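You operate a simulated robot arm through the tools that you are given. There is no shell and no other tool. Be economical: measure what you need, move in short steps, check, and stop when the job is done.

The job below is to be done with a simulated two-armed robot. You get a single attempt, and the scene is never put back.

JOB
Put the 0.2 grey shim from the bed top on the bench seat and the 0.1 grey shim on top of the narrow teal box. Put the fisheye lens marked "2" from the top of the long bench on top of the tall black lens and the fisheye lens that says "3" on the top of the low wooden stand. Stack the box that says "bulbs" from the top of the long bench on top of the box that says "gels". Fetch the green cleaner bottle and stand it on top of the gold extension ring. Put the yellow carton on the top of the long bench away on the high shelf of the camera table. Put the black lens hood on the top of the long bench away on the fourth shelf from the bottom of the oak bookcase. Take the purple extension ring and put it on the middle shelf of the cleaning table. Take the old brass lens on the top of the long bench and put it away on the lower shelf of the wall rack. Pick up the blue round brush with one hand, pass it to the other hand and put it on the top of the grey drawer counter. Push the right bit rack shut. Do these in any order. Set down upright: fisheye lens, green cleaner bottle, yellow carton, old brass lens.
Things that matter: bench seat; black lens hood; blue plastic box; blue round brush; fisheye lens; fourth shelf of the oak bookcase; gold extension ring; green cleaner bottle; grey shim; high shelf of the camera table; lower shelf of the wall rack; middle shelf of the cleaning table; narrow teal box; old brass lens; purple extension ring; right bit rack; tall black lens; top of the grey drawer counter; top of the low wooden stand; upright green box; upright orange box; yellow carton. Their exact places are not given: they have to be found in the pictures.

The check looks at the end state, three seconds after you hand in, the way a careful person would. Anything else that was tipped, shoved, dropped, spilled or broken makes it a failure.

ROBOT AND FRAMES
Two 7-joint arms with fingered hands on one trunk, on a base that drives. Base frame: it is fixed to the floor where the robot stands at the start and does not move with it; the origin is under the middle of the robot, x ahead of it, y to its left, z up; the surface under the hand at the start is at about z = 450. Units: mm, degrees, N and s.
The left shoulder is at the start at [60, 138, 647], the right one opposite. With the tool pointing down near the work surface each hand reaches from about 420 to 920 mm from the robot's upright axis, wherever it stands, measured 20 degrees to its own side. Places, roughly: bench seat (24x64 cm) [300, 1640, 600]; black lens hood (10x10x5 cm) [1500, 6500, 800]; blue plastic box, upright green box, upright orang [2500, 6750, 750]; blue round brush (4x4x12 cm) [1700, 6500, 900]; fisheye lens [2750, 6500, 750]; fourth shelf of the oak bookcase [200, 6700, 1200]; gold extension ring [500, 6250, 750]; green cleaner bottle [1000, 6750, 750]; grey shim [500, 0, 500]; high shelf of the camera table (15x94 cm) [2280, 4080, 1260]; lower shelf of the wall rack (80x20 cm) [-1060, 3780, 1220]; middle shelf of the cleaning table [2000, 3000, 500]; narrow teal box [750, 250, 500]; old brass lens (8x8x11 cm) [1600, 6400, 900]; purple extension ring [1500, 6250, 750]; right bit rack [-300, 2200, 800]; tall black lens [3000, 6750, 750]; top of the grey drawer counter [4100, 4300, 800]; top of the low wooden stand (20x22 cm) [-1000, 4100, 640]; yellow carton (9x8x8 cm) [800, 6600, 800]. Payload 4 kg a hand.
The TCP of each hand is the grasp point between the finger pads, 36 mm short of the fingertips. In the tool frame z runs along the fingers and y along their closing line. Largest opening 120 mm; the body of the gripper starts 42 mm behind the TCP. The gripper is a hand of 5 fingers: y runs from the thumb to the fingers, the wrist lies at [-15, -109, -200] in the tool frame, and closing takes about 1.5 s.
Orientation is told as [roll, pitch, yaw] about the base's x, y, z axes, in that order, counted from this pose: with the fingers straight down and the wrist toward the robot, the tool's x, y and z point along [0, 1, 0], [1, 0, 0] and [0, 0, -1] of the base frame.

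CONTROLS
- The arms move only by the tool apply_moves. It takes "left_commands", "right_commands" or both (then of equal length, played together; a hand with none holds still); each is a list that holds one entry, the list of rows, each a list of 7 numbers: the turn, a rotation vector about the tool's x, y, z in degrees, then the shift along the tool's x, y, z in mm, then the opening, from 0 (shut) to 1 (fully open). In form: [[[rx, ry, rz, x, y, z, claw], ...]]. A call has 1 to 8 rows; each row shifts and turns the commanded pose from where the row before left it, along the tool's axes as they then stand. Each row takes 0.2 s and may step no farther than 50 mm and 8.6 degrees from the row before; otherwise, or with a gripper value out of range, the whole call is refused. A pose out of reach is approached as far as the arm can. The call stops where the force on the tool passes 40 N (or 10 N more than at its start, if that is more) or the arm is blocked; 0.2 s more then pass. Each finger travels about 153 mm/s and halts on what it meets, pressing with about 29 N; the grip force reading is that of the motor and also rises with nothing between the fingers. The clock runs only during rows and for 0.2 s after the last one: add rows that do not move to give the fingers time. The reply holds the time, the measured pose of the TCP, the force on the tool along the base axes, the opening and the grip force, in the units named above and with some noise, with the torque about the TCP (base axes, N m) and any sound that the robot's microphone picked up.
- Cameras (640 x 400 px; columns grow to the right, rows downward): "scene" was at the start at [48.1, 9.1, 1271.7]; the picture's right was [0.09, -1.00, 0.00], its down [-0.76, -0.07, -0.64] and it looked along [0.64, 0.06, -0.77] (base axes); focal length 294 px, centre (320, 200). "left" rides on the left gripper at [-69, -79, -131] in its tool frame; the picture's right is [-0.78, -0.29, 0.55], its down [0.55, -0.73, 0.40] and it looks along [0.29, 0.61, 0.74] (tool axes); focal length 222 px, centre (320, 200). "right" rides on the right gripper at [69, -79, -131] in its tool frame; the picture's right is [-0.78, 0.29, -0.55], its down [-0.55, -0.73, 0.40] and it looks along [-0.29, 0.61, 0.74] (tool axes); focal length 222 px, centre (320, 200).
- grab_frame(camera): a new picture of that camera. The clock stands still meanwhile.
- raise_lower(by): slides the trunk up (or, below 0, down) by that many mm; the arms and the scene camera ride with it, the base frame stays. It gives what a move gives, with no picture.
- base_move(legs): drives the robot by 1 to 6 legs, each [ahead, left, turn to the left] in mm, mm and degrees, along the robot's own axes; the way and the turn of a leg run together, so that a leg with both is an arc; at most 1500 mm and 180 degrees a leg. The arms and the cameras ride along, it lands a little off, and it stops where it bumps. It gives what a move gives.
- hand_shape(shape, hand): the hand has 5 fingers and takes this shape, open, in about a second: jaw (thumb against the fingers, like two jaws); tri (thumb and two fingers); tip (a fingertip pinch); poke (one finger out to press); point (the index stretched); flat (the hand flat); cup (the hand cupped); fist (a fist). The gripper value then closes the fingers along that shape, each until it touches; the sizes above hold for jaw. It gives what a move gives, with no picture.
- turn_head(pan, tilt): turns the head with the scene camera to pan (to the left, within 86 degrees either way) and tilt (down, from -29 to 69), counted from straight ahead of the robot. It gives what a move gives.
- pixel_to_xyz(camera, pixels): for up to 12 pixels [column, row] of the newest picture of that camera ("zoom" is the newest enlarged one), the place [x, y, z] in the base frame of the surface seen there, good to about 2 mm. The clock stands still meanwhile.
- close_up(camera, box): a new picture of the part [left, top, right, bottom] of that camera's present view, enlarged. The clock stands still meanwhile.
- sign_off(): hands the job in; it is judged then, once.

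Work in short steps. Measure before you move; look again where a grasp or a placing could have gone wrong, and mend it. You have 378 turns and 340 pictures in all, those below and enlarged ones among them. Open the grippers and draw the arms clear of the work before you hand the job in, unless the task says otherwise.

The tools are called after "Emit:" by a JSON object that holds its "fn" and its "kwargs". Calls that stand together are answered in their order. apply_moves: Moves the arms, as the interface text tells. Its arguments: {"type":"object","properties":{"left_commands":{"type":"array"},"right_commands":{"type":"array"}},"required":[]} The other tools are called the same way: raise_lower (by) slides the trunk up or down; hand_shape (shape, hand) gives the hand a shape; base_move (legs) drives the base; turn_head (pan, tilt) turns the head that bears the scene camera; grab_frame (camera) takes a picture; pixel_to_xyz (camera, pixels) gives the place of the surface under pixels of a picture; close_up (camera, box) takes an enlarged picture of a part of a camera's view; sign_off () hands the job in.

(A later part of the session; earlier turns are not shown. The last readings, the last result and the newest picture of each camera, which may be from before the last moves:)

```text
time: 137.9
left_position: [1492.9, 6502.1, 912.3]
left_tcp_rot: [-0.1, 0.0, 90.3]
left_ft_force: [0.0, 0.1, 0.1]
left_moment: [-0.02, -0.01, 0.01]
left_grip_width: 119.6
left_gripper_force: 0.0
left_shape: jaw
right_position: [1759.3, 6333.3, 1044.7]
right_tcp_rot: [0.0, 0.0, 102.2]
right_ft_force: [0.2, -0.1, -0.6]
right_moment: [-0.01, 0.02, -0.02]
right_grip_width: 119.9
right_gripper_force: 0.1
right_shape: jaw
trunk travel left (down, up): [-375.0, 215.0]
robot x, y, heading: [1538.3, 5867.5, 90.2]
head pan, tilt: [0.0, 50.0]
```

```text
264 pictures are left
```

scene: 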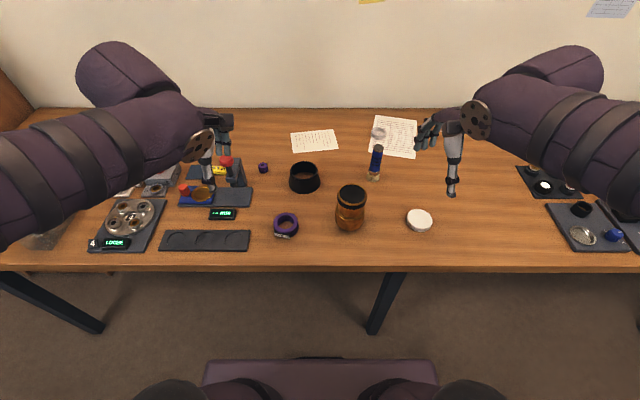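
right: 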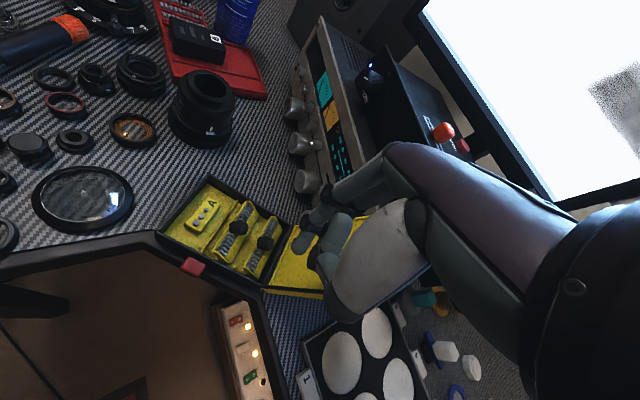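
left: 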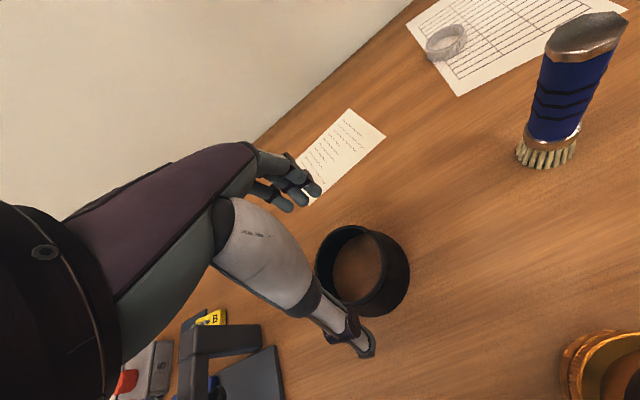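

Hood centred under the hand. Descend 70 mm and close.

Emit:
{"fn": "apply_moves", "kwargs": {"left_commands": [[[0, 0, 0, 0, -1.5, 40, 1], [0, 0, 0, 0, 0, 28, 1], [0, 0, 0, 0, 0, 0, 0.5], [0, 0, 0, 0, 0, 0, 0.4], [0, 0, 0, 0, 0, 0, 0.4], [0, 0, 0, 0, 0, 0, 0.4]]]}}

Emit:
{"fn": "apply_moves", "kwargs": {"left_commands": [[[0, 0, 0, 0, 0, -20, 0.4], [0, 0, 0, 0, 0, -40, 0.4]]]}}

Emit:
{"fn": "grab_frame", "kwargs": {"camera": "left"}}

```text
time: 139.3
left_position: [1492.8, 6498.1, 845.9]
left_tcp_rot: [0.0, 0.1, 90.1]
left_ft_force: [0.5, -0.5, 0.2]
left_moment: [-0.06, -0.03, 0.0]
left_grip_width: 79.9
left_gripper_force: 29.2
left_shape: jaw
right_position: [1759.6, 6332.7, 1043.7]
right_tcp_rot: [0.0, 0.1, 102.3]
right_ft_force: [-0.3, -0.8, 0.3]
right_moment: [0.01, -0.02, 0.01]
right_grip_width: 120.0
right_gripper_force: 0.0
right_shape: jaw
trunk travel left (down, up): [-375.0, 215.0]
robot x, y, heading: [1538.8, 5864.9, 90.0]
head pan, tilt: [0.0, 50.0]
```

```text
time: 139.9
left_position: [1491.4, 6497.2, 906.1]
left_tcp_rot: [0.0, 0.0, 90.0]
left_ft_force: [-0.2, -0.6, -0.6]
left_moment: [-0.02, -0.01, -0.01]
left_grip_width: 80.2
left_gripper_force: 29.0
left_shape: jaw
right_position: [1759.8, 6333.4, 1044.0]
right_tcp_rot: [0.0, -0.1, 102.2]
right_ft_force: [0.4, 0.6, -0.4]
right_moment: [-0.05, 0.01, -0.02]
right_grip_width: 120.0
right_gripper_force: 0.0
right_shape: jaw
trunk travel left (down, up): [-375.0, 215.0]
robot x, y, heading: [1538.3, 5863.9, 90.0]
head pan, tilt: [0.0, 50.0]
```

```text
263 pictures are left
```

left: 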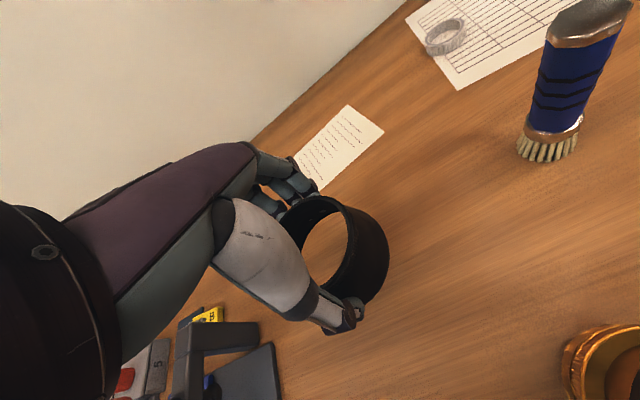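

Held. Lift and retract, then back off from the bench and drive left toward the bookcase.

Emit:
{"fn": "apply_moves", "kwargs": {"left_commands": [[[0, 0, 0, 0, 0, -45, 0.4], [0, 0, 0, 0, 0, -45, 0.4], [0, 0, 0, 20, -40, -15, 0.4], [0, 0, 0, 20, -40, -15, 0.4], [0, 0, 0, 20, -40, -15, 0.4], [0, 0, 0, 20, -40, 0, 0.4]]]}}

Emit:
{"fn": "base_move", "kwargs": {"legs": [[-260, 0, 0], [0, 1290, 0]]}}

Emit:
{"fn": "raise_lower", "kwargs": {"by": 215}}

Emit:
{"fn": "turn_head", "kwargs": {"pan": 25, "tilt": 30}}

Emit:
{"fn": "grab_frame", "kwargs": {"camera": "scene"}}

```text
time: 141.3
left_position: [1413.7, 6336.0, 1041.8]
left_tcp_rot: [0.0, 0.0, 90.1]
left_ft_force: [0.8, 0.1, -0.8]
left_moment: [0.01, 0.0, -0.01]
left_grip_width: 79.7
left_gripper_force: 28.7
left_shape: jaw
right_position: [1758.8, 6332.3, 1044.3]
right_tcp_rot: [0.0, 0.0, 102.2]
right_ft_force: [0.1, -0.4, 0.4]
right_moment: [0.02, -0.02, 0.02]
right_grip_width: 119.8
right_gripper_force: 0.1
right_shape: jaw
trunk travel left (down, up): [-375.0, 215.0]
robot x, y, heading: [1537.1, 5865.0, 90.4]
head pan, tilt: [0.0, 50.0]
```

```text
time: 149.3
left_position: [117.1, 6060.9, 1041.9]
left_tcp_rot: [-0.1, -0.1, 91.0]
left_ft_force: [1.1, -0.6, -0.1]
left_moment: [0.0, 0.0, 0.0]
left_grip_width: 79.7
left_gripper_force: 28.8
left_shape: jaw
right_position: [462.8, 6059.3, 1042.7]
right_tcp_rot: [0.0, -0.1, 103.0]
right_ft_force: [-0.2, -0.1, 0.2]
right_moment: [0.04, 0.01, 0.05]
right_grip_width: 119.9
right_gripper_force: 0.0
right_shape: jaw
trunk travel left (down, up): [-375.0, 215.0]
robot x, y, heading: [248.0, 5590.8, 91.0]
head pan, tilt: [0.0, 50.0]
```

```text
time: 151.6
left_position: [116.7, 6061.3, 1256.5]
left_tcp_rot: [0.1, 0.1, 90.9]
left_ft_force: [0.0, -0.7, -0.3]
left_moment: [-0.05, -0.01, 0.0]
left_grip_width: 79.6
left_gripper_force: 29.4
left_shape: jaw
right_position: [464.3, 6058.7, 1259.8]
right_tcp_rot: [0.0, -0.1, 103.1]
right_ft_force: [1.0, 0.1, 0.3]
right_moment: [-0.01, 0.01, -0.01]
right_grip_width: 119.8
right_gripper_force: 0.0
right_shape: jaw
trunk travel left (down, up): [-590.0, 0.0]
robot x, y, heading: [247.9, 5592.8, 91.0]
head pan, tilt: [0.0, 50.0]
```

```text
time: 152.5
left_position: [116.4, 6060.9, 1256.8]
left_tcp_rot: [0.0, 0.0, 90.8]
left_ft_force: [0.3, 0.1, -1.0]
left_moment: [-0.01, 0.04, 0.0]
left_grip_width: 79.7
left_gripper_force: 29.3
left_shape: jaw
right_position: [462.9, 6060.7, 1258.4]
right_tcp_rot: [0.0, 0.0, 102.9]
right_ft_force: [-0.5, -0.4, -0.4]
right_moment: [-0.03, -0.03, 0.01]
right_grip_width: 120.2
right_gripper_force: 0.0
right_shape: jaw
trunk travel left (down, up): [-590.0, 0.0]
robot x, y, heading: [245.5, 5588.6, 90.9]
head pan, tilt: [25.0, 30.0]
```

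```text
262 pictures are left
```

scene: 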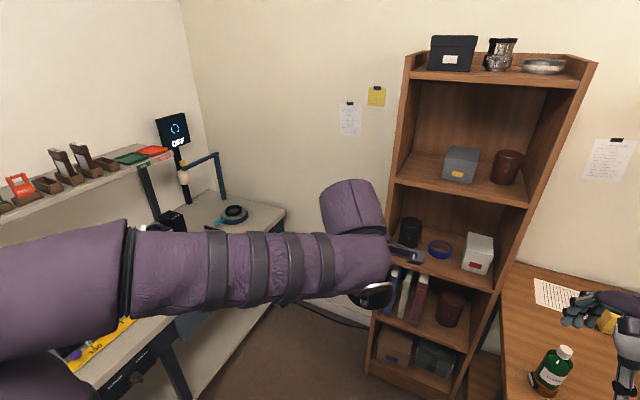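

Shelf 4 (grey box) is confirmed. I measure its free left region.

Emit:
{"fn": "close_up", "kwargs": {"camera": "scene", "box": [380, 40, 600, 220]}}

Emit:
{"fn": "pixel_to_xyz", "kwargs": {"camera": "scene", "pixels": [[405, 182], [420, 165], [435, 175], [425, 180], [442, 182], [447, 150], [450, 185], [430, 152], [415, 80], [399, 178], [480, 75], [265, 320]]}}

```text
2.22 times, centred on (490, 130) of scene
```

zoom: 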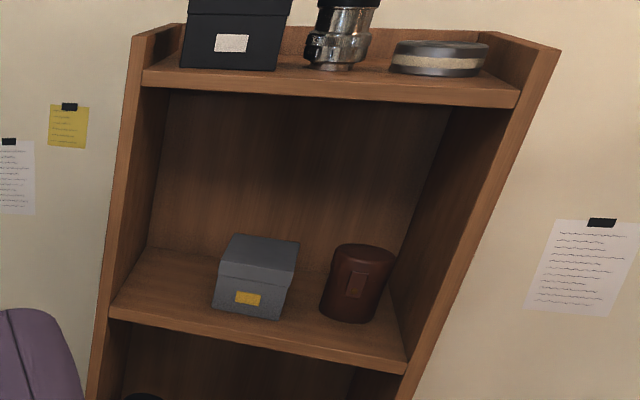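

```text
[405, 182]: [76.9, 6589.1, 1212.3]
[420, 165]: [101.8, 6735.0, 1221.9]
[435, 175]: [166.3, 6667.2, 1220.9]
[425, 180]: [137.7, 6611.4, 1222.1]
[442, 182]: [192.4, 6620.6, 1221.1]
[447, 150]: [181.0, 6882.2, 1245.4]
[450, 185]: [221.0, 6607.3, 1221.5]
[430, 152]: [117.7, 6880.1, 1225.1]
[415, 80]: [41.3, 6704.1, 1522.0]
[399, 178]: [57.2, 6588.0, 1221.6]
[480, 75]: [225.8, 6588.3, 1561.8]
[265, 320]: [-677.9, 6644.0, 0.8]
```

Free space x 65–195; I'll place the hood at (128,6640). Drive 410 ahead with the hood at about z 1278.

Emit:
{"fn": "base_move", "kwargs": {"legs": [[405, 0, -0.9]]}}

Emit:
{"fn": "apply_moves", "kwargs": {"left_commands": [[[0, 0, 0, 0, 0, -20, 0.4]]]}}

Emit:
{"fn": "turn_head", "kwargs": {"pan": 10, "tilt": 15}}

Emit:
{"fn": "grab_frame", "kwargs": {"camera": "scene"}}

Emit:
{"fn": "grab_frame", "kwargs": {"camera": "left"}}

```text
time: 155.0
left_position: [121.6, 6464.4, 1257.3]
left_tcp_rot: [0.0, 0.2, 89.8]
left_ft_force: [-1.1, -0.6, -0.1]
left_moment: [-0.02, 0.0, 0.0]
left_grip_width: 79.9
left_gripper_force: 28.8
left_shape: jaw
right_position: [469.3, 6457.3, 1259.4]
right_tcp_rot: [0.0, 0.0, 101.9]
right_ft_force: [0.1, 0.1, -0.6]
right_moment: [-0.03, -0.01, -0.03]
right_grip_width: 120.0
right_gripper_force: 0.0
right_shape: jaw
trunk travel left (down, up): [-590.0, 0.0]
robot x, y, heading: [240.0, 5993.0, 90.0]
head pan, tilt: [25.0, 30.0]
```

```text
time: 155.4
left_position: [121.8, 6463.6, 1275.6]
left_tcp_rot: [0.0, -0.1, 90.0]
left_ft_force: [0.1, -0.2, 0.0]
left_moment: [0.0, 0.02, 0.03]
left_grip_width: 79.9
left_gripper_force: 28.9
left_shape: jaw
right_position: [468.3, 6457.4, 1258.6]
right_tcp_rot: [0.0, -0.1, 102.1]
right_ft_force: [0.4, 0.3, 0.4]
right_moment: [-0.02, -0.03, -0.02]
right_grip_width: 119.9
right_gripper_force: 0.0
right_shape: jaw
trunk travel left (down, up): [-590.0, 0.0]
robot x, y, heading: [245.7, 5994.6, 90.1]
head pan, tilt: [25.0, 30.0]
```

```text
time: 156.2
left_position: [122.8, 6463.9, 1276.9]
left_tcp_rot: [0.0, 0.0, 90.0]
left_ft_force: [-0.1, -0.9, -0.2]
left_moment: [-0.02, 0.02, -0.01]
left_grip_width: 79.9
left_gripper_force: 28.8
left_shape: jaw
right_position: [470.2, 6457.1, 1259.2]
right_tcp_rot: [0.0, 0.0, 102.0]
right_ft_force: [0.2, 0.1, 0.7]
right_moment: [-0.02, -0.04, -0.04]
right_grip_width: 120.1
right_gripper_force: 0.0
right_shape: jaw
trunk travel left (down, up): [-590.0, 0.0]
robot x, y, heading: [245.5, 5991.7, 90.1]
head pan, tilt: [10.0, 15.0]
```

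```text
260 pictures are left
```

scene: 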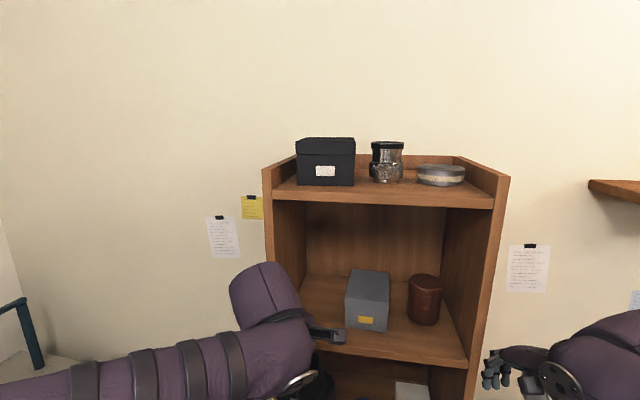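

```text
259 pictures are left
```

left: 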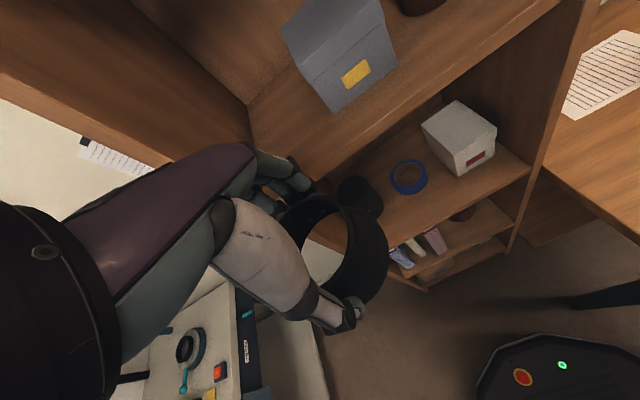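

I measure the forward-most and top parts of the wrist to check clearance under the top board.

Emit:
{"fn": "pixel_to_xyz", "kwargs": {"camera": "scene", "pixels": [[265, 265], [285, 275], [295, 300], [240, 285], [270, 320], [320, 335], [340, 338], [300, 380], [350, 207], [275, 200], [310, 275]]}}

```text
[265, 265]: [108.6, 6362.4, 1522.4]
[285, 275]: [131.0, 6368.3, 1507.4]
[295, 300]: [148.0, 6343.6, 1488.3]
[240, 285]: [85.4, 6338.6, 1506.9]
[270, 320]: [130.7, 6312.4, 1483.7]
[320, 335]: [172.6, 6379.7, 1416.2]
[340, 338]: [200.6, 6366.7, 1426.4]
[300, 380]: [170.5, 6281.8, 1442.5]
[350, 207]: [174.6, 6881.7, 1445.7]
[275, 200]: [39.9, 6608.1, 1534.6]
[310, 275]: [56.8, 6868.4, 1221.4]
```

The wrist stays outside the shelf front at the goal. Move in: 181 mm forward, 5 mm right.

Emit:
{"fn": "apply_moves", "kwargs": {"left_commands": [[[0, 0, 0, -1.3, 45, 0, 0.4], [0, 0, 0, -1.3, 45, 0, 0.4], [0, 0, 0, -1.3, 45, 0, 0.4], [0, 0, 0, -1.3, 46, 0, 0.4]]]}}

Emit:
{"fn": "grab_frame", "kwargs": {"camera": "left"}}

Emit:
{"fn": "close_up", "kwargs": {"camera": "scene", "box": [220, 130, 520, 400]}}

```text
time: 157.2
left_position: [127.5, 6645.8, 1275.1]
left_tcp_rot: [0.1, 0.1, 90.0]
left_ft_force: [-0.1, -0.3, -0.5]
left_moment: [-0.03, -0.02, 0.01]
left_grip_width: 79.8
left_gripper_force: 29.5
left_shape: jaw
right_position: [469.5, 6458.5, 1258.4]
right_tcp_rot: [0.1, 0.1, 102.1]
right_ft_force: [-0.2, 0.2, -0.1]
right_moment: [-0.01, -0.01, -0.03]
right_grip_width: 119.9
right_gripper_force: 0.0
right_shape: jaw
trunk travel left (down, up): [-590.0, 0.0]
robot x, y, heading: [243.9, 5990.7, 90.1]
head pan, tilt: [10.0, 15.0]
```

```text
258 pictures are left
```

left: 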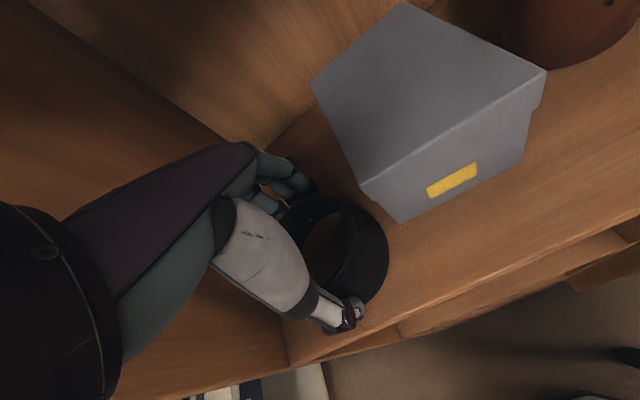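

```text
1.48 times, centred on (370, 265) of scene
```

zoom: 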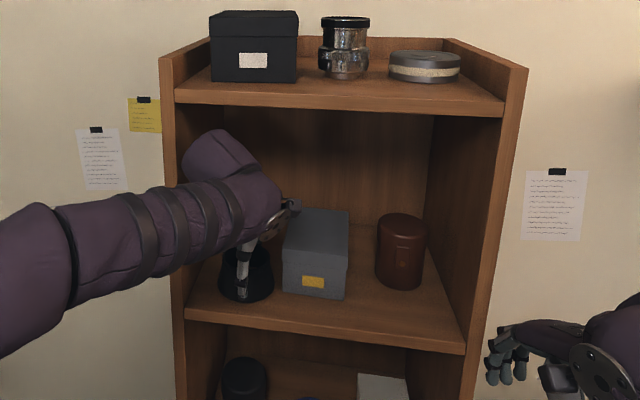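

Clear. Lower about 9 mm to the shelf in small steps.

Emit:
{"fn": "apply_moves", "kwargs": {"left_commands": [[[0, 0, 0, 0, 0, 5, 0.4], [0, 0, 0, 0, 0, 2, 0.4], [0, 0, 0, 0, 0, 1.5, 0.4]]]}}

```text
time: 158.0
left_position: [128.1, 6646.4, 1266.9]
left_tcp_rot: [0.0, -0.1, 89.9]
left_ft_force: [0.6, 0.6, -0.4]
left_moment: [0.0, 0.02, 0.01]
left_grip_width: 79.6
left_gripper_force: 29.2
left_shape: jaw
right_position: [468.7, 6457.5, 1258.6]
right_tcp_rot: [0.0, 0.0, 102.0]
right_ft_force: [0.7, -0.6, -0.1]
right_moment: [0.02, -0.05, 0.01]
right_grip_width: 120.1
right_gripper_force: 0.0
right_shape: jaw
trunk travel left (down, up): [-590.0, 0.0]
robot x, y, heading: [238.3, 5992.3, 89.7]
head pan, tilt: [10.0, 15.0]
```

Emit:
{"fn": "apply_moves", "kwargs": {"left_commands": [[[0, 0, 0, 0, 0, 1, 0.4], [0, 0, 0, 0, 0, 1, 0.4]]]}}

```text
time: 158.6
left_position: [127.9, 6643.8, 1265.7]
left_tcp_rot: [-0.1, 0.0, 89.8]
left_ft_force: [0.0, -0.1, 0.0]
left_moment: [-0.01, -0.03, -0.02]
left_grip_width: 79.3
left_gripper_force: 29.1
left_shape: jaw
right_position: [469.6, 6456.7, 1259.3]
right_tcp_rot: [-0.1, -0.1, 101.9]
right_ft_force: [-0.9, -0.1, 0.1]
right_moment: [0.01, -0.01, 0.02]
right_grip_width: 119.9
right_gripper_force: 0.0
right_shape: jaw
trunk travel left (down, up): [-590.0, 0.0]
robot x, y, heading: [246.2, 5989.3, 89.9]
head pan, tilt: [10.0, 15.0]
```

The reading is still near zero; keep lowering by 1 mm steps.

Emit:
{"fn": "apply_moves", "kwargs": {"left_commands": [[[0, 0, 0, 0, 0, 1, 0.4], [0, 0, 0, 0, 0, 1, 0.4]]]}}

```text
time: 159.2
left_position: [128.1, 6645.8, 1266.1]
left_tcp_rot: [-0.1, -0.2, 89.9]
left_ft_force: [-1.4, 0.2, 7.7]
left_moment: [-0.07, 0.01, -0.03]
left_grip_width: 79.7
left_gripper_force: 28.9
left_shape: jaw
right_position: [469.0, 6455.5, 1259.7]
right_tcp_rot: [0.1, 0.1, 102.0]
right_ft_force: [0.5, 0.0, -0.1]
right_moment: [0.02, 0.02, 0.0]
right_grip_width: 119.8
right_gripper_force: 0.1
right_shape: jaw
trunk travel left (down, up): [-590.0, 0.0]
robot x, y, heading: [243.0, 5992.1, 89.8]
head pan, tilt: [10.0, 15.0]
```

Contact (7.7 N). Open fully, ease back 13 mm within the finger gap (so the wrist clears the top board's edge), then rise.

Emit:
{"fn": "apply_moves", "kwargs": {"left_commands": [[[0, 0, 0, 0, 0, 0, 0.7], [0, 0, 0, 0, 0, 0, 1], [0, 0, 0, 0, 0, 0, 1], [0, 0, 0, 0, -6, 0, 1], [0, 0, 0, 0, -7, 0, 1]]]}}

Emit:
{"fn": "grab_frame", "kwargs": {"camera": "left"}}

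```text
time: 160.4
left_position: [126.9, 6630.8, 1264.2]
left_tcp_rot: [0.1, 0.0, 89.9]
left_ft_force: [-0.1, 0.4, 0.7]
left_moment: [0.0, 0.03, 0.02]
left_grip_width: 119.7
left_gripper_force: 0.1
left_shape: jaw
right_position: [469.4, 6456.4, 1259.1]
right_tcp_rot: [0.0, -0.1, 102.0]
right_ft_force: [-0.7, 0.0, -0.8]
right_moment: [0.03, -0.03, -0.02]
right_grip_width: 120.1
right_gripper_force: 0.0
right_shape: jaw
trunk travel left (down, up): [-590.0, 0.0]
robot x, y, heading: [241.7, 5990.4, 89.7]
head pan, tilt: [10.0, 15.0]
```

```text
256 pictures are left
```

left: 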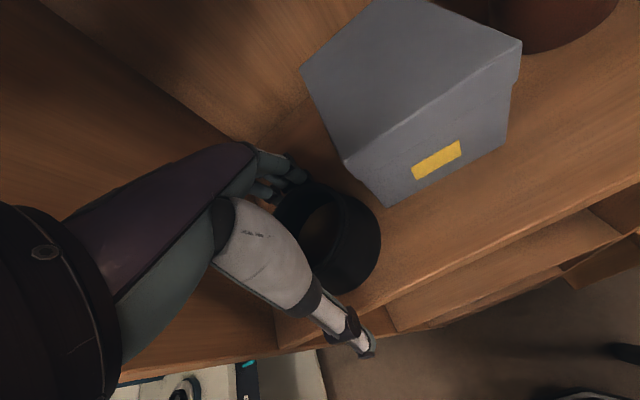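

Rise 55 mm and then retract.

Emit:
{"fn": "apply_moves", "kwargs": {"left_commands": [[[0, 0, 0, 0, 0, -20, 1], [0, 0, 0, 0, 0, -20, 1], [0, 0, 0, 0, 0, -16, 1]]]}}

Emit:
{"fn": "apply_moves", "kwargs": {"left_commands": [[[0, 0, 0, 0, -40, 0, 1], [0, 0, 0, 0, -45, 0, 1], [0, 0, 0, 0, -45, 0, 1], [0, 0, 0, 0, -45, 0, 1]]]}}

Emit:
{"fn": "grab_frame", "kwargs": {"camera": "scene"}}

```text
time: 161.2
left_position: [128.1, 6631.2, 1320.5]
left_tcp_rot: [0.0, 0.0, 89.9]
left_ft_force: [-0.7, 0.9, -0.1]
left_moment: [0.01, -0.02, -0.01]
left_grip_width: 119.6
left_gripper_force: 0.1
left_shape: jaw
right_position: [469.5, 6456.1, 1259.5]
right_tcp_rot: [0.0, 0.0, 102.0]
right_ft_force: [0.1, -0.8, 1.0]
right_moment: [-0.04, 0.0, -0.02]
right_grip_width: 120.0
right_gripper_force: 0.1
right_shape: jaw
trunk travel left (down, up): [-590.0, 0.0]
robot x, y, heading: [244.1, 5991.4, 89.9]
head pan, tilt: [10.0, 15.0]
```

```text
time: 162.2
left_position: [127.1, 6455.4, 1320.8]
left_tcp_rot: [0.0, 0.0, 89.9]
left_ft_force: [-0.2, 0.4, 0.2]
left_moment: [0.03, -0.01, 0.02]
left_grip_width: 119.8
left_gripper_force: 0.0
left_shape: jaw
right_position: [468.1, 6454.7, 1259.9]
right_tcp_rot: [0.0, -0.1, 102.0]
right_ft_force: [0.0, 0.1, 0.7]
right_moment: [-0.02, 0.03, 0.01]
right_grip_width: 120.0
right_gripper_force: 0.1
right_shape: jaw
trunk travel left (down, up): [-590.0, 0.0]
robot x, y, heading: [245.8, 5992.3, 89.9]
head pan, tilt: [10.0, 15.0]
```

```text
255 pictures are left
```

scene: 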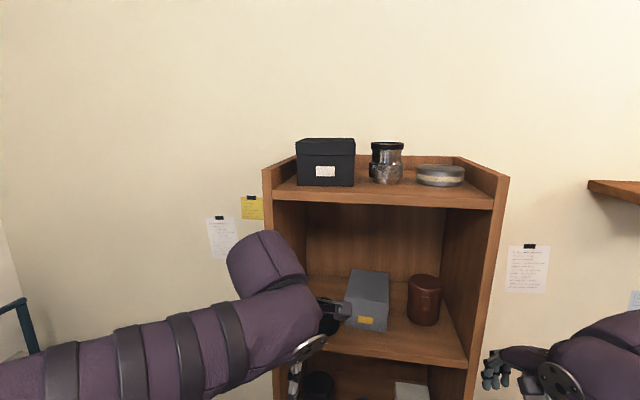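

Hood placed. Back off, lower the trunk, and drive along to the bench's right end.

Emit:
{"fn": "base_move", "kwargs": {"legs": [[-400, 0, 0]]}}

Emit:
{"fn": "grab_frame", "kwargs": {"camera": "scene"}}

Emit:
{"fn": "raise_lower", "kwargs": {"by": -200}}

Emit:
{"fn": "base_move", "kwargs": {"legs": [[0, -1150, 0], [0, -1150, 0]]}}

Emit:
{"fn": "turn_head", "kwargs": {"pan": 0, "tilt": 35}}

Emit:
{"fn": "grab_frame", "kwargs": {"camera": "scene"}}

```text
time: 164.7
left_position: [126.6, 6048.6, 1321.9]
left_tcp_rot: [0.0, 0.0, 89.9]
left_ft_force: [0.3, -0.9, 0.0]
left_moment: [0.02, 0.0, -0.02]
left_grip_width: 120.4
left_gripper_force: 0.0
left_shape: jaw
right_position: [468.0, 6048.7, 1259.5]
right_tcp_rot: [0.1, 0.0, 102.0]
right_ft_force: [-0.3, -0.9, -0.1]
right_moment: [0.0, 0.0, 0.02]
right_grip_width: 119.6
right_gripper_force: 0.1
right_shape: jaw
trunk travel left (down, up): [-590.0, 0.0]
robot x, y, heading: [244.4, 5585.0, 89.8]
head pan, tilt: [10.0, 15.0]
```

```text
254 pictures are left
```

scene: 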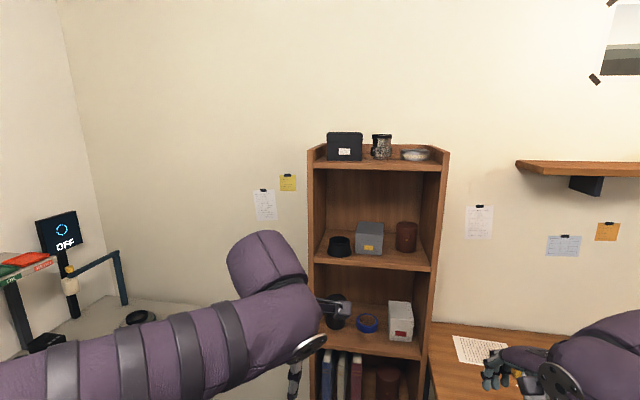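

```text
time: 166.9
left_position: [125.7, 6050.4, 1121.7]
left_tcp_rot: [-0.1, 0.0, 89.8]
left_ft_force: [-0.3, 0.7, 0.0]
left_moment: [0.0, 0.02, 0.01]
left_grip_width: 119.7
left_gripper_force: 0.0
left_shape: jaw
right_position: [467.5, 6049.8, 1058.1]
right_tcp_rot: [-0.1, 0.0, 102.0]
right_ft_force: [-0.1, -0.3, -0.2]
right_moment: [0.01, 0.01, 0.06]
right_grip_width: 119.9
right_gripper_force: 0.1
right_shape: jaw
trunk travel left (down, up): [-390.0, 200.0]
robot x, y, heading: [243.2, 5586.1, 89.9]
head pan, tilt: [10.0, 15.0]
```

```text
time: 178.2
left_position: [2421.4, 6067.5, 1121.0]
left_tcp_rot: [-0.1, 0.0, 90.2]
left_ft_force: [-0.5, -0.1, -0.1]
left_moment: [-0.01, -0.01, 0.01]
left_grip_width: 119.5
left_gripper_force: 0.0
left_shape: jaw
right_position: [2761.8, 6068.9, 1058.3]
right_tcp_rot: [0.0, 0.1, 102.3]
right_ft_force: [0.5, 0.0, 0.6]
right_moment: [-0.02, 0.03, -0.02]
right_grip_width: 119.9
right_gripper_force: 0.2
right_shape: jaw
trunk travel left (down, up): [-390.0, 200.0]
robot x, y, heading: [2539.8, 5602.6, 90.4]
head pan, tilt: [10.0, 15.0]
```

```text
time: 179.0
left_position: [2420.5, 6066.3, 1121.3]
left_tcp_rot: [0.0, 0.1, 90.3]
left_ft_force: [0.2, 0.4, -0.1]
left_moment: [0.03, -0.02, -0.02]
left_grip_width: 119.8
left_gripper_force: 0.0
left_shape: jaw
right_position: [2761.0, 6068.0, 1059.4]
right_tcp_rot: [0.0, 0.0, 102.3]
right_ft_force: [-0.1, -0.6, 0.2]
right_moment: [-0.02, -0.04, 0.02]
right_grip_width: 120.0
right_gripper_force: 0.0
right_shape: jaw
trunk travel left (down, up): [-390.0, 200.0]
robot x, y, heading: [2534.5, 5602.1, 90.3]
head pan, tilt: [0.0, 35.0]
```

```text
253 pictures are left
```

scene: 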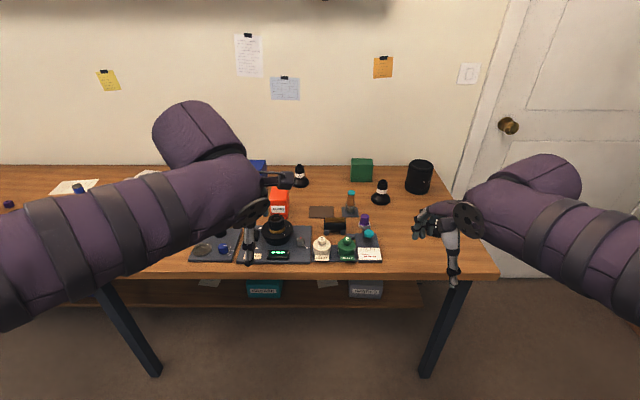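

Hood sits well on shelf 4. Now enlarge the right bench part.

Emit:
{"fn": "close_up", "kwargs": {"camera": "scene", "box": [235, 140, 445, 275]}}

Emit:
{"fn": "pixel_to_xyz", "kwargs": {"camera": "zoom", "pixels": [[198, 90], [200, 130], [198, 75], [385, 60], [355, 85], [415, 85], [385, 70], [447, 125], [447, 155], [447, 178], [565, 70], [565, 95]]}}

```text
2.96 times, centred on (340, 208) of scene
```

zoom: 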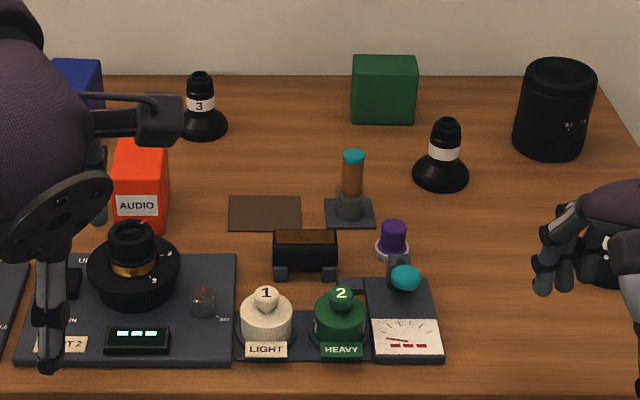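

```text
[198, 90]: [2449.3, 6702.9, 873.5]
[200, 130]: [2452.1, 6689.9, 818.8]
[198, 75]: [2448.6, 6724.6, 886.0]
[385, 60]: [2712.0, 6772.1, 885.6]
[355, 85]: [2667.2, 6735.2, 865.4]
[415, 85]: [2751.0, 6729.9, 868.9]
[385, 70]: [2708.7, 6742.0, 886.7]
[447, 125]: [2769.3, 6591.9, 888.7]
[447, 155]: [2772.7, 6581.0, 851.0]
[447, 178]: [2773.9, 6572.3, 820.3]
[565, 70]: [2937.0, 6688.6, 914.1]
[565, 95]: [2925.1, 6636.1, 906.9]
```

Fisheye "3" at (2449,~6722), the other fisheye at (2771,~6605), green box (2710,6765), tall black lens (~2930,6680). Drive closer for the right-hand work and check labels.

Emit:
{"fn": "base_move", "kwargs": {"legs": [[0, -115, 0], [290, 0, 0]]}}

Emit:
{"fn": "turn_head", "kwargs": {"pan": -10, "tilt": 45}}

Emit:
{"fn": "grab_frame", "kwargs": {"camera": "scene"}}

Emit:
{"fn": "grab_frame", "kwargs": {"camera": "right"}}

```text
time: 181.8
left_position: [2537.2, 6357.1, 1120.4]
left_tcp_rot: [0.0, 0.0, 90.0]
left_ft_force: [0.1, 0.7, 0.4]
left_moment: [0.0, -0.02, 0.01]
left_grip_width: 119.8
left_gripper_force: 0.1
left_shape: jaw
right_position: [2878.6, 6356.3, 1059.8]
right_tcp_rot: [0.0, -0.1, 102.0]
right_ft_force: [0.5, 0.1, 0.2]
right_moment: [-0.05, 0.01, 0.01]
right_grip_width: 120.2
right_gripper_force: 0.0
right_shape: jaw
trunk travel left (down, up): [-390.0, 200.0]
robot x, y, heading: [2656.0, 5886.0, 89.6]
head pan, tilt: [0.0, 35.0]
```

```text
time: 182.5
left_position: [2536.3, 6356.2, 1120.6]
left_tcp_rot: [0.0, 0.0, 89.8]
left_ft_force: [0.5, -0.2, 0.0]
left_moment: [-0.01, -0.01, -0.01]
left_grip_width: 119.6
left_gripper_force: 0.0
left_shape: jaw
right_position: [2879.3, 6355.3, 1058.3]
right_tcp_rot: [0.0, 0.0, 101.9]
right_ft_force: [-0.5, -1.0, 0.8]
right_moment: [-0.05, -0.01, -0.01]
right_grip_width: 119.8
right_gripper_force: 0.1
right_shape: jaw
trunk travel left (down, up): [-390.0, 200.0]
robot x, y, heading: [2654.8, 5889.2, 89.8]
head pan, tilt: [-10.0, 45.0]
```

```text
251 pictures are left
```

scene: 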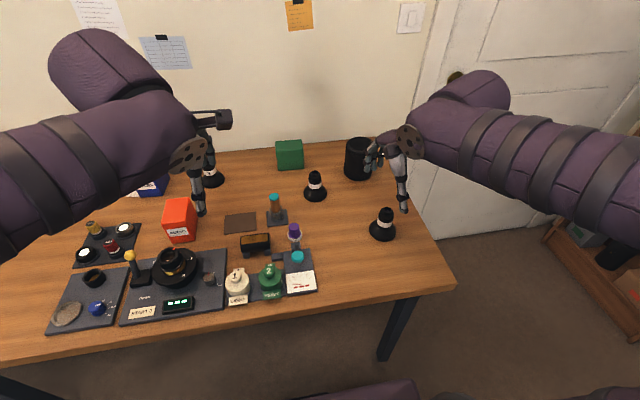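

```text
250 pictures are left
```

right: 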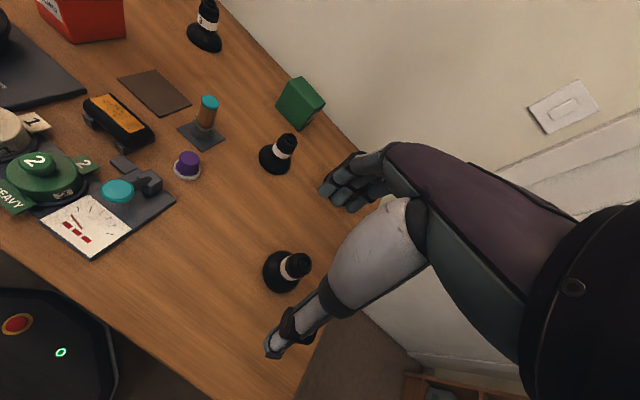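

There's a third fisheye at (383,222). I enlarge both unlabelled ones to read their marks.

Emit:
{"fn": "close_up", "kwargs": {"camera": "scene", "box": [270, 130, 410, 250]}}

Emit:
{"fn": "close_up", "kwargs": {"camera": "right", "box": [240, 60, 340, 310]}}

```text
3.33 times, centred on (340, 190) of scene
```

zoom: 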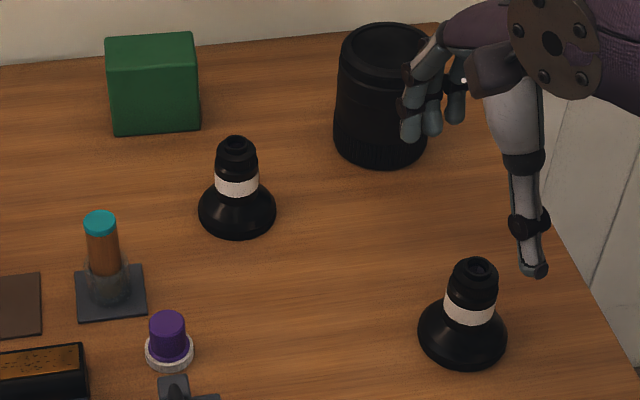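

```text
1.60 times, centred on (290, 185) of right
```

zoom: 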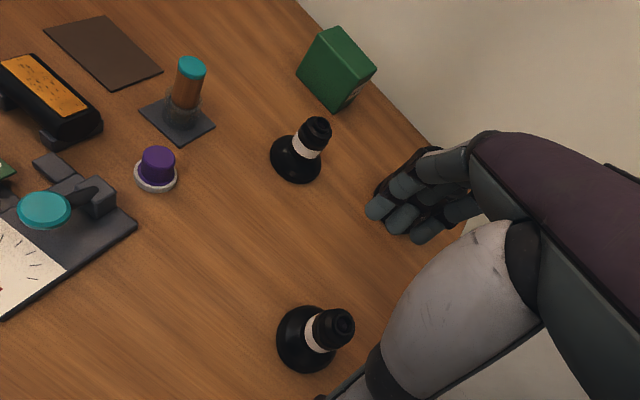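

Their labels face away from me. I'll grasp one, lift it and turn it to read. First measure both precisely.

Emit:
{"fn": "close_up", "kwargs": {"camera": "scene", "box": [270, 130, 410, 250]}}

Emit:
{"fn": "pixel_to_xyz", "kwargs": {"camera": "zoom", "pixels": [[218, 150], [256, 150], [237, 165], [237, 183], [217, 182], [258, 182], [200, 205], [275, 205], [237, 233], [235, 140]]}}

Emit:
{"fn": "pixel_to_xyz", "kwargs": {"camera": "zoom", "pixels": [[448, 280], [497, 282], [470, 300], [446, 305], [494, 308], [420, 330], [505, 335], [460, 363], [342, 50], [425, 50], [385, 25], [380, 62]]}}

```text
3.33 times, centred on (340, 190) of scene
```

zoom: 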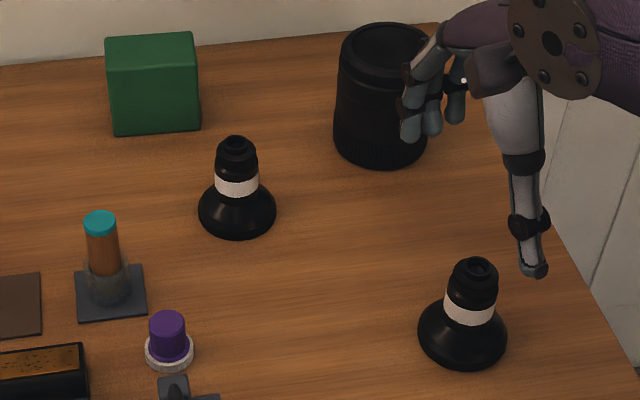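

```text
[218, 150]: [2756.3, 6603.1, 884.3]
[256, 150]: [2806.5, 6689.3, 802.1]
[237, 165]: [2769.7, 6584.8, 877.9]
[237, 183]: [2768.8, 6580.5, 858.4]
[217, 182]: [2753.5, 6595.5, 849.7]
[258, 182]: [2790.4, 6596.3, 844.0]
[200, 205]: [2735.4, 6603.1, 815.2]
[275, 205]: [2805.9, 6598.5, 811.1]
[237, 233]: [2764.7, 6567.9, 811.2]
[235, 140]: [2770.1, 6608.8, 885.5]
```

```text
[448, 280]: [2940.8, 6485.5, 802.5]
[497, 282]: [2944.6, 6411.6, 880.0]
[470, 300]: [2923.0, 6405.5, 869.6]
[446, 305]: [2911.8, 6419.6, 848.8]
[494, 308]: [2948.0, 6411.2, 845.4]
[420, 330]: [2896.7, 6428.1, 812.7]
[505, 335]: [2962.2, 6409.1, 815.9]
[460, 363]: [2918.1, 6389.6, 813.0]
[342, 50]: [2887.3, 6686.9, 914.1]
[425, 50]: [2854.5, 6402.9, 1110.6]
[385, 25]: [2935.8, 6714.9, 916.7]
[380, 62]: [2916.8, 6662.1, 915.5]
```

Lens B: centre (2770,6600), neck Ø34 at z 845–880, top ≈888. Move the right hand over it.

Emit:
{"fn": "apply_moves", "kwargs": {"right_commands": [[[0, 0, 0, 9.2, 43.7, 0, 0.7], [0, 0, 0, 9.2, 43.7, 0, 0.7], [0, 0, 0, 9.2, 43.7, 0, 0.7], [0, 0, 0, 9.2, 43.7, 0, 0.7], [0, 0, 0, 9.2, 43.7, 0, 0.7], [0, 0, 0, 9.2, 43.7, 0, 0.7], [0, 0, 0, 0, 0, 50, 0.7], [0, 0, 0, 0, 0, 50, 0.7]]]}}

Emit:
{"fn": "grab_frame", "kwargs": {"camera": "right"}}

```text
time: 184.3
left_position: [2535.6, 6356.5, 1121.3]
left_tcp_rot: [0.0, -0.1, 89.9]
left_ft_force: [0.4, 0.8, -0.9]
left_moment: [-0.01, 0.0, -0.03]
left_grip_width: 120.0
left_gripper_force: 0.1
left_shape: jaw
right_position: [2771.3, 6602.5, 958.0]
right_tcp_rot: [0.0, -0.1, 102.0]
right_ft_force: [0.0, -0.3, 0.0]
right_moment: [-0.02, 0.0, 0.0]
right_grip_width: 84.3
right_gripper_force: 0.2
right_shape: jaw
trunk travel left (down, up): [-390.0, 200.0]
robot x, y, heading: [2652.0, 5888.0, 89.8]
head pan, tilt: [-10.0, 45.0]
```

```text
246 pictures are left
```

right: 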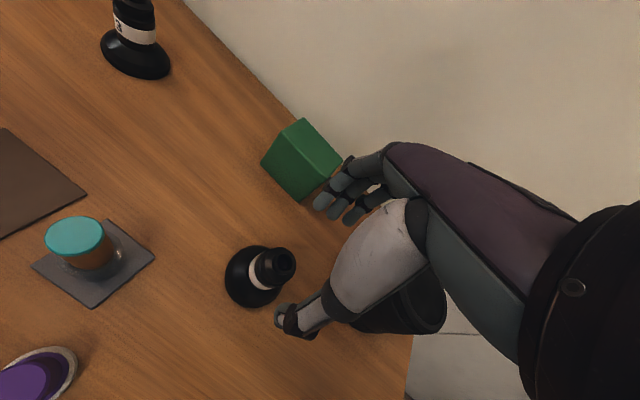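

Aligned (top at (284,263) vs predicted (285,262)). Descend to 885 and close on the neck.

Emit:
{"fn": "apply_moves", "kwargs": {"right_commands": [[[0, 0, 0, 0, 0, 40, 0.7], [0, 0, 0, 0, 0, 33, 0.7], [0, 0, 0, 0, 0, 0, 0.3], [0, 0, 0, 0, 0, 0, 0.15], [0, 0, 0, 0, 0, 0, 0.15], [0, 0, 0, 0, 0, 0, 0.15]]]}}

Emit:
{"fn": "apply_moves", "kwargs": {"right_commands": [[[0, 0, 0, 0, 0, -20, 0.15], [0, 0, 0, 0, 0, -40, 0.15], [0, 0, 0, 0, 0, -45, 0.15], [0, 0, 0, 0, 0, -45, 0.15]]]}}

Emit:
{"fn": "grab_frame", "kwargs": {"camera": "right"}}

```text
time: 185.7
left_position: [2536.9, 6357.1, 1120.7]
left_tcp_rot: [-0.1, 0.0, 89.9]
left_ft_force: [-0.9, 0.9, -0.5]
left_moment: [-0.01, -0.02, 0.0]
left_grip_width: 119.9
left_gripper_force: 0.0
left_shape: jaw
right_position: [2772.0, 6600.6, 884.5]
right_tcp_rot: [0.1, -0.1, 102.0]
right_ft_force: [-0.8, -0.7, -0.1]
right_moment: [-0.03, 0.01, -0.01]
right_grip_width: 29.8
right_gripper_force: 28.9
right_shape: jaw
trunk travel left (down, up): [-390.0, 200.0]
robot x, y, heading: [2654.1, 5887.3, 89.8]
head pan, tilt: [-10.0, 45.0]
```

```text
time: 186.7
left_position: [2536.7, 6355.6, 1121.3]
left_tcp_rot: [0.0, -0.1, 89.9]
left_ft_force: [-0.3, -0.4, 0.3]
left_moment: [0.01, 0.0, 0.01]
left_grip_width: 119.5
left_gripper_force: 0.1
left_shape: jaw
right_position: [2770.6, 6598.1, 1033.5]
right_tcp_rot: [0.0, 0.1, 102.0]
right_ft_force: [-0.5, -0.1, -1.9]
right_moment: [-0.01, 0.0, 0.01]
right_grip_width: 29.4
right_gripper_force: 29.1
right_shape: jaw
trunk travel left (down, up): [-390.0, 200.0]
robot x, y, heading: [2653.9, 5884.4, 90.2]
head pan, tilt: [-10.0, 45.0]
```

```text
245 pictures are left
```

right: 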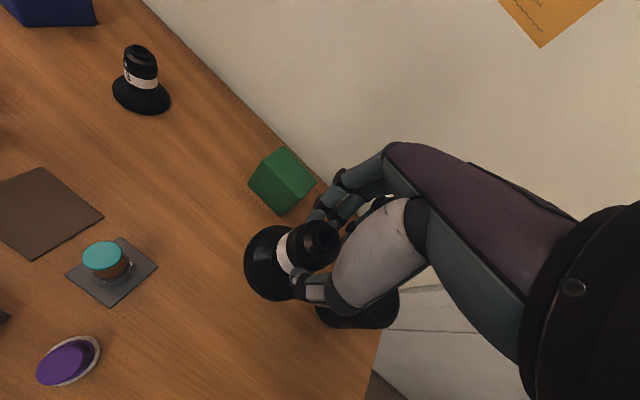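

Held. Retract toward the robot and turn the hand +68° to bring the label into view.

Emit:
{"fn": "apply_moves", "kwargs": {"right_commands": [[[0, 0, 0, 7.9, -37, -10, 0.15], [0, 0, 0, 7.9, -37, -10, 0.15], [0, 0, 0, 7.9, -37, -10, 0.15], [0, 0, 0, 7.9, -37, -10, 0.15], [0, 0, 0, 7.9, -37, -10, 0.15]]]}}

Emit:
{"fn": "apply_moves", "kwargs": {"right_commands": [[[0, 0, -8.5, 0, 0, 0, 0.15], [0, 0, -8.5, 0, 0, 0, 0.15], [0, 0, -8.5, 0, 0, 0, 0.15], [0, 0, -8.5, 0, 0, 0, 0.15], [0, 0, -8.5, 0, 0, 0, 0.15], [0, 0, -8.5, 0, 0, 0, 0.15], [0, 0, -8.5, 0, 0, 0, 0.15], [0, 0, -8.5, 0, 0, 0, 0.15]]]}}

Emit:
{"fn": "grab_frame", "kwargs": {"camera": "left"}}

Emit:
{"fn": "grab_frame", "kwargs": {"camera": "scene"}}

```text
time: 187.9
left_position: [2537.4, 6355.7, 1120.1]
left_tcp_rot: [-0.1, 0.1, 89.9]
left_ft_force: [-0.9, -0.1, -0.2]
left_moment: [-0.02, 0.05, 0.01]
left_grip_width: 119.9
left_gripper_force: 0.1
left_shape: jaw
right_position: [2771.1, 6412.3, 1089.4]
right_tcp_rot: [0.0, 0.1, 101.9]
right_ft_force: [-0.7, -0.8, -1.6]
right_moment: [0.0, 0.03, 0.03]
right_grip_width: 29.4
right_gripper_force: 29.8
right_shape: jaw
trunk travel left (down, up): [-390.0, 200.0]
robot x, y, heading: [2653.0, 5884.5, 89.9]
head pan, tilt: [-10.0, 45.0]
```

```text
time: 189.7
left_position: [2536.9, 6356.6, 1121.1]
left_tcp_rot: [0.0, 0.1, 89.9]
left_ft_force: [-0.5, -0.2, -0.4]
left_moment: [-0.01, -0.02, 0.02]
left_grip_width: 119.7
left_gripper_force: 0.0
left_shape: jaw
right_position: [2769.7, 6411.6, 1085.0]
right_tcp_rot: [0.0, 0.0, 170.1]
right_ft_force: [0.4, 0.1, -1.4]
right_moment: [-0.01, -0.01, -0.02]
right_grip_width: 29.4
right_gripper_force: 29.4
right_shape: jaw
trunk travel left (down, up): [-390.0, 200.0]
robot x, y, heading: [2655.6, 5890.6, 90.2]
head pan, tilt: [-10.0, 45.0]
```

```text
244 pictures are left
```

left: 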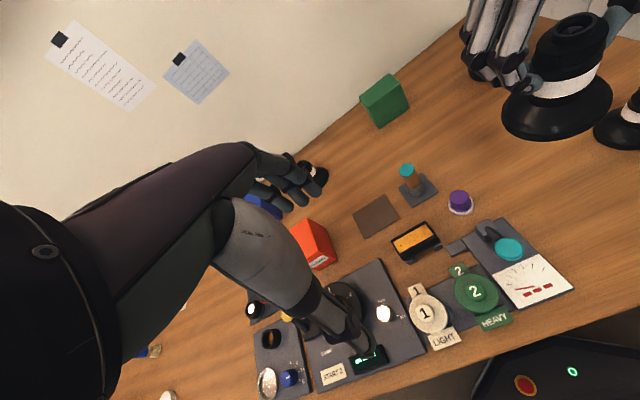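

```text
243 pictures are left
```

scene: 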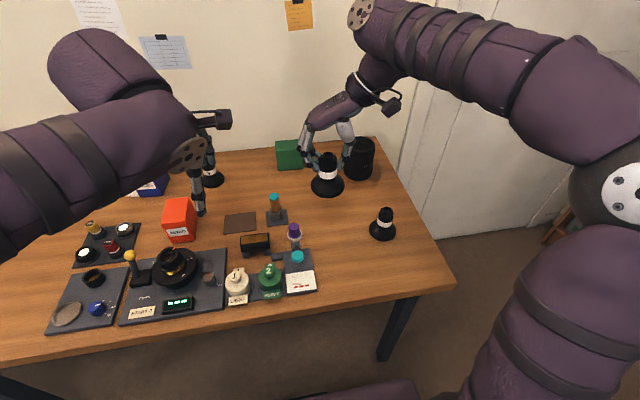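

The band is still blank from these sides. Turn another 60°.

Emit:
{"fn": "apply_moves", "kwargs": {"right_commands": [[[0, 0, -8.5, 0, 0, 0, 0.15], [0, 0, -8.5, 0, 0, 0, 0.15], [0, 0, -8.5, 0, 0, 0, 0.15], [0, 0, -8.5, 0, 0, 0, 0.15], [0, 0, -8.5, 0, 0, 0, 0.15], [0, 0, -8.5, 0, 0, 0, 0.15], [0, 0, -8.5, 0, 0, 0, 0.15]]]}}

Emit:
{"fn": "close_up", "kwargs": {"camera": "left", "box": [440, 0, 640, 180]}}

Emit:
{"fn": "close_up", "kwargs": {"camera": "scene", "box": [270, 80, 420, 240]}}

```text
time: 191.3
left_position: [2536.8, 6356.4, 1120.0]
left_tcp_rot: [0.1, 0.0, 90.0]
left_ft_force: [0.1, -0.2, 1.1]
left_moment: [-0.01, 0.05, 0.0]
left_grip_width: 119.9
left_gripper_force: 0.3
left_shape: jaw
right_position: [2771.2, 6411.6, 1084.9]
right_tcp_rot: [0.0, -0.1, -130.4]
right_ft_force: [-1.0, 0.0, -1.7]
right_moment: [0.03, 0.02, 0.0]
right_grip_width: 29.4
right_gripper_force: 29.1
right_shape: jaw
trunk travel left (down, up): [-390.0, 200.0]
robot x, y, heading: [2654.6, 5887.8, 89.9]
head pan, tilt: [-10.0, 45.0]
```

```text
2.22 times, centred on (540, 90) of left
```

zoom: 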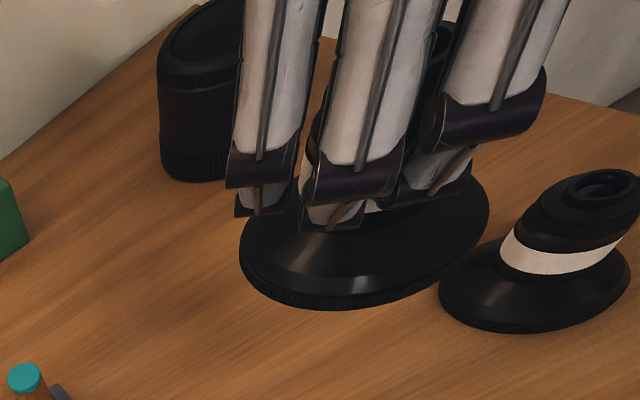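

```text
2.50 times, centred on (345, 160) of scene
```

zoom: 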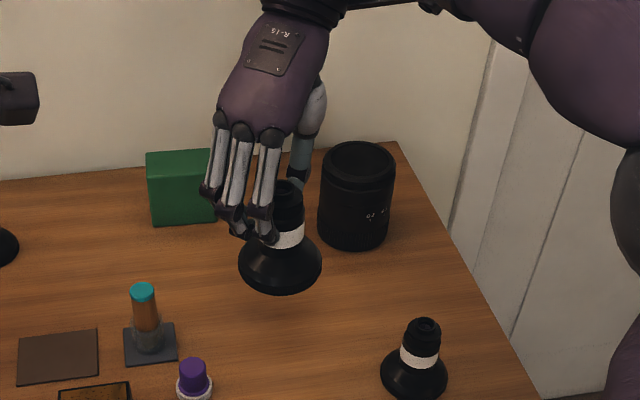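

The fingers hide B's far side. With this wrist turn I can use the right camera to look back at lens C (front right): move the hand beyond it.

Emit:
{"fn": "apply_moves", "kwargs": {"right_commands": [[[0, 0, 0, -6, -40, 0, 0.15], [0, 0, 0, -6, -40, 0, 0.15], [0, 0, 0, -6, -40, 0, 0.15], [0, 0, 0, -6, -40, 0, 0.15], [0, 0, 0, -6, -40, 0, 0.15], [0, 0, 0, -6, -40, 0, 0.15]]]}}

Emit:
{"fn": "grab_frame", "kwargs": {"camera": "right"}}

```text
time: 192.7
left_position: [2537.4, 6355.5, 1119.0]
left_tcp_rot: [0.0, 0.0, 89.9]
left_ft_force: [-0.6, -0.2, 0.6]
left_moment: [0.03, -0.01, -0.01]
left_grip_width: 119.9
left_gripper_force: 0.3
left_shape: jaw
right_position: [2792.6, 6445.8, 1086.4]
right_tcp_rot: [-0.3, 0.1, -130.7]
right_ft_force: [0.1, 0.2, -1.9]
right_moment: [-0.02, 0.02, 0.01]
right_grip_width: 29.1
right_gripper_force: 28.9
right_shape: jaw
right hand out of reach, approached as far as the arm can: row 1, 2, 3, 4, 5, 6
trunk travel left (down, up): [-390.0, 200.0]
robot x, y, heading: [2655.7, 5888.9, 90.1]
head pan, tilt: [-10.0, 45.0]
```

```text
240 pictures are left
```

right: 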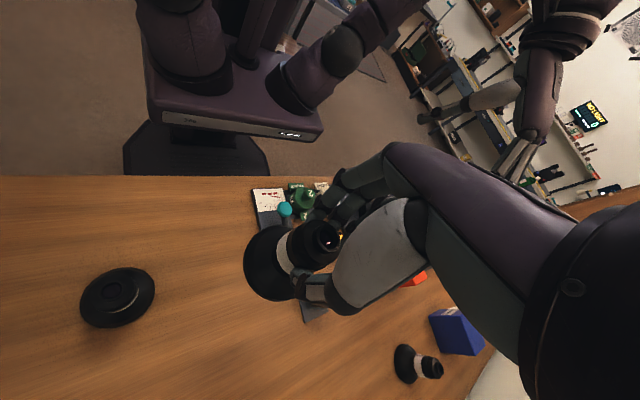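

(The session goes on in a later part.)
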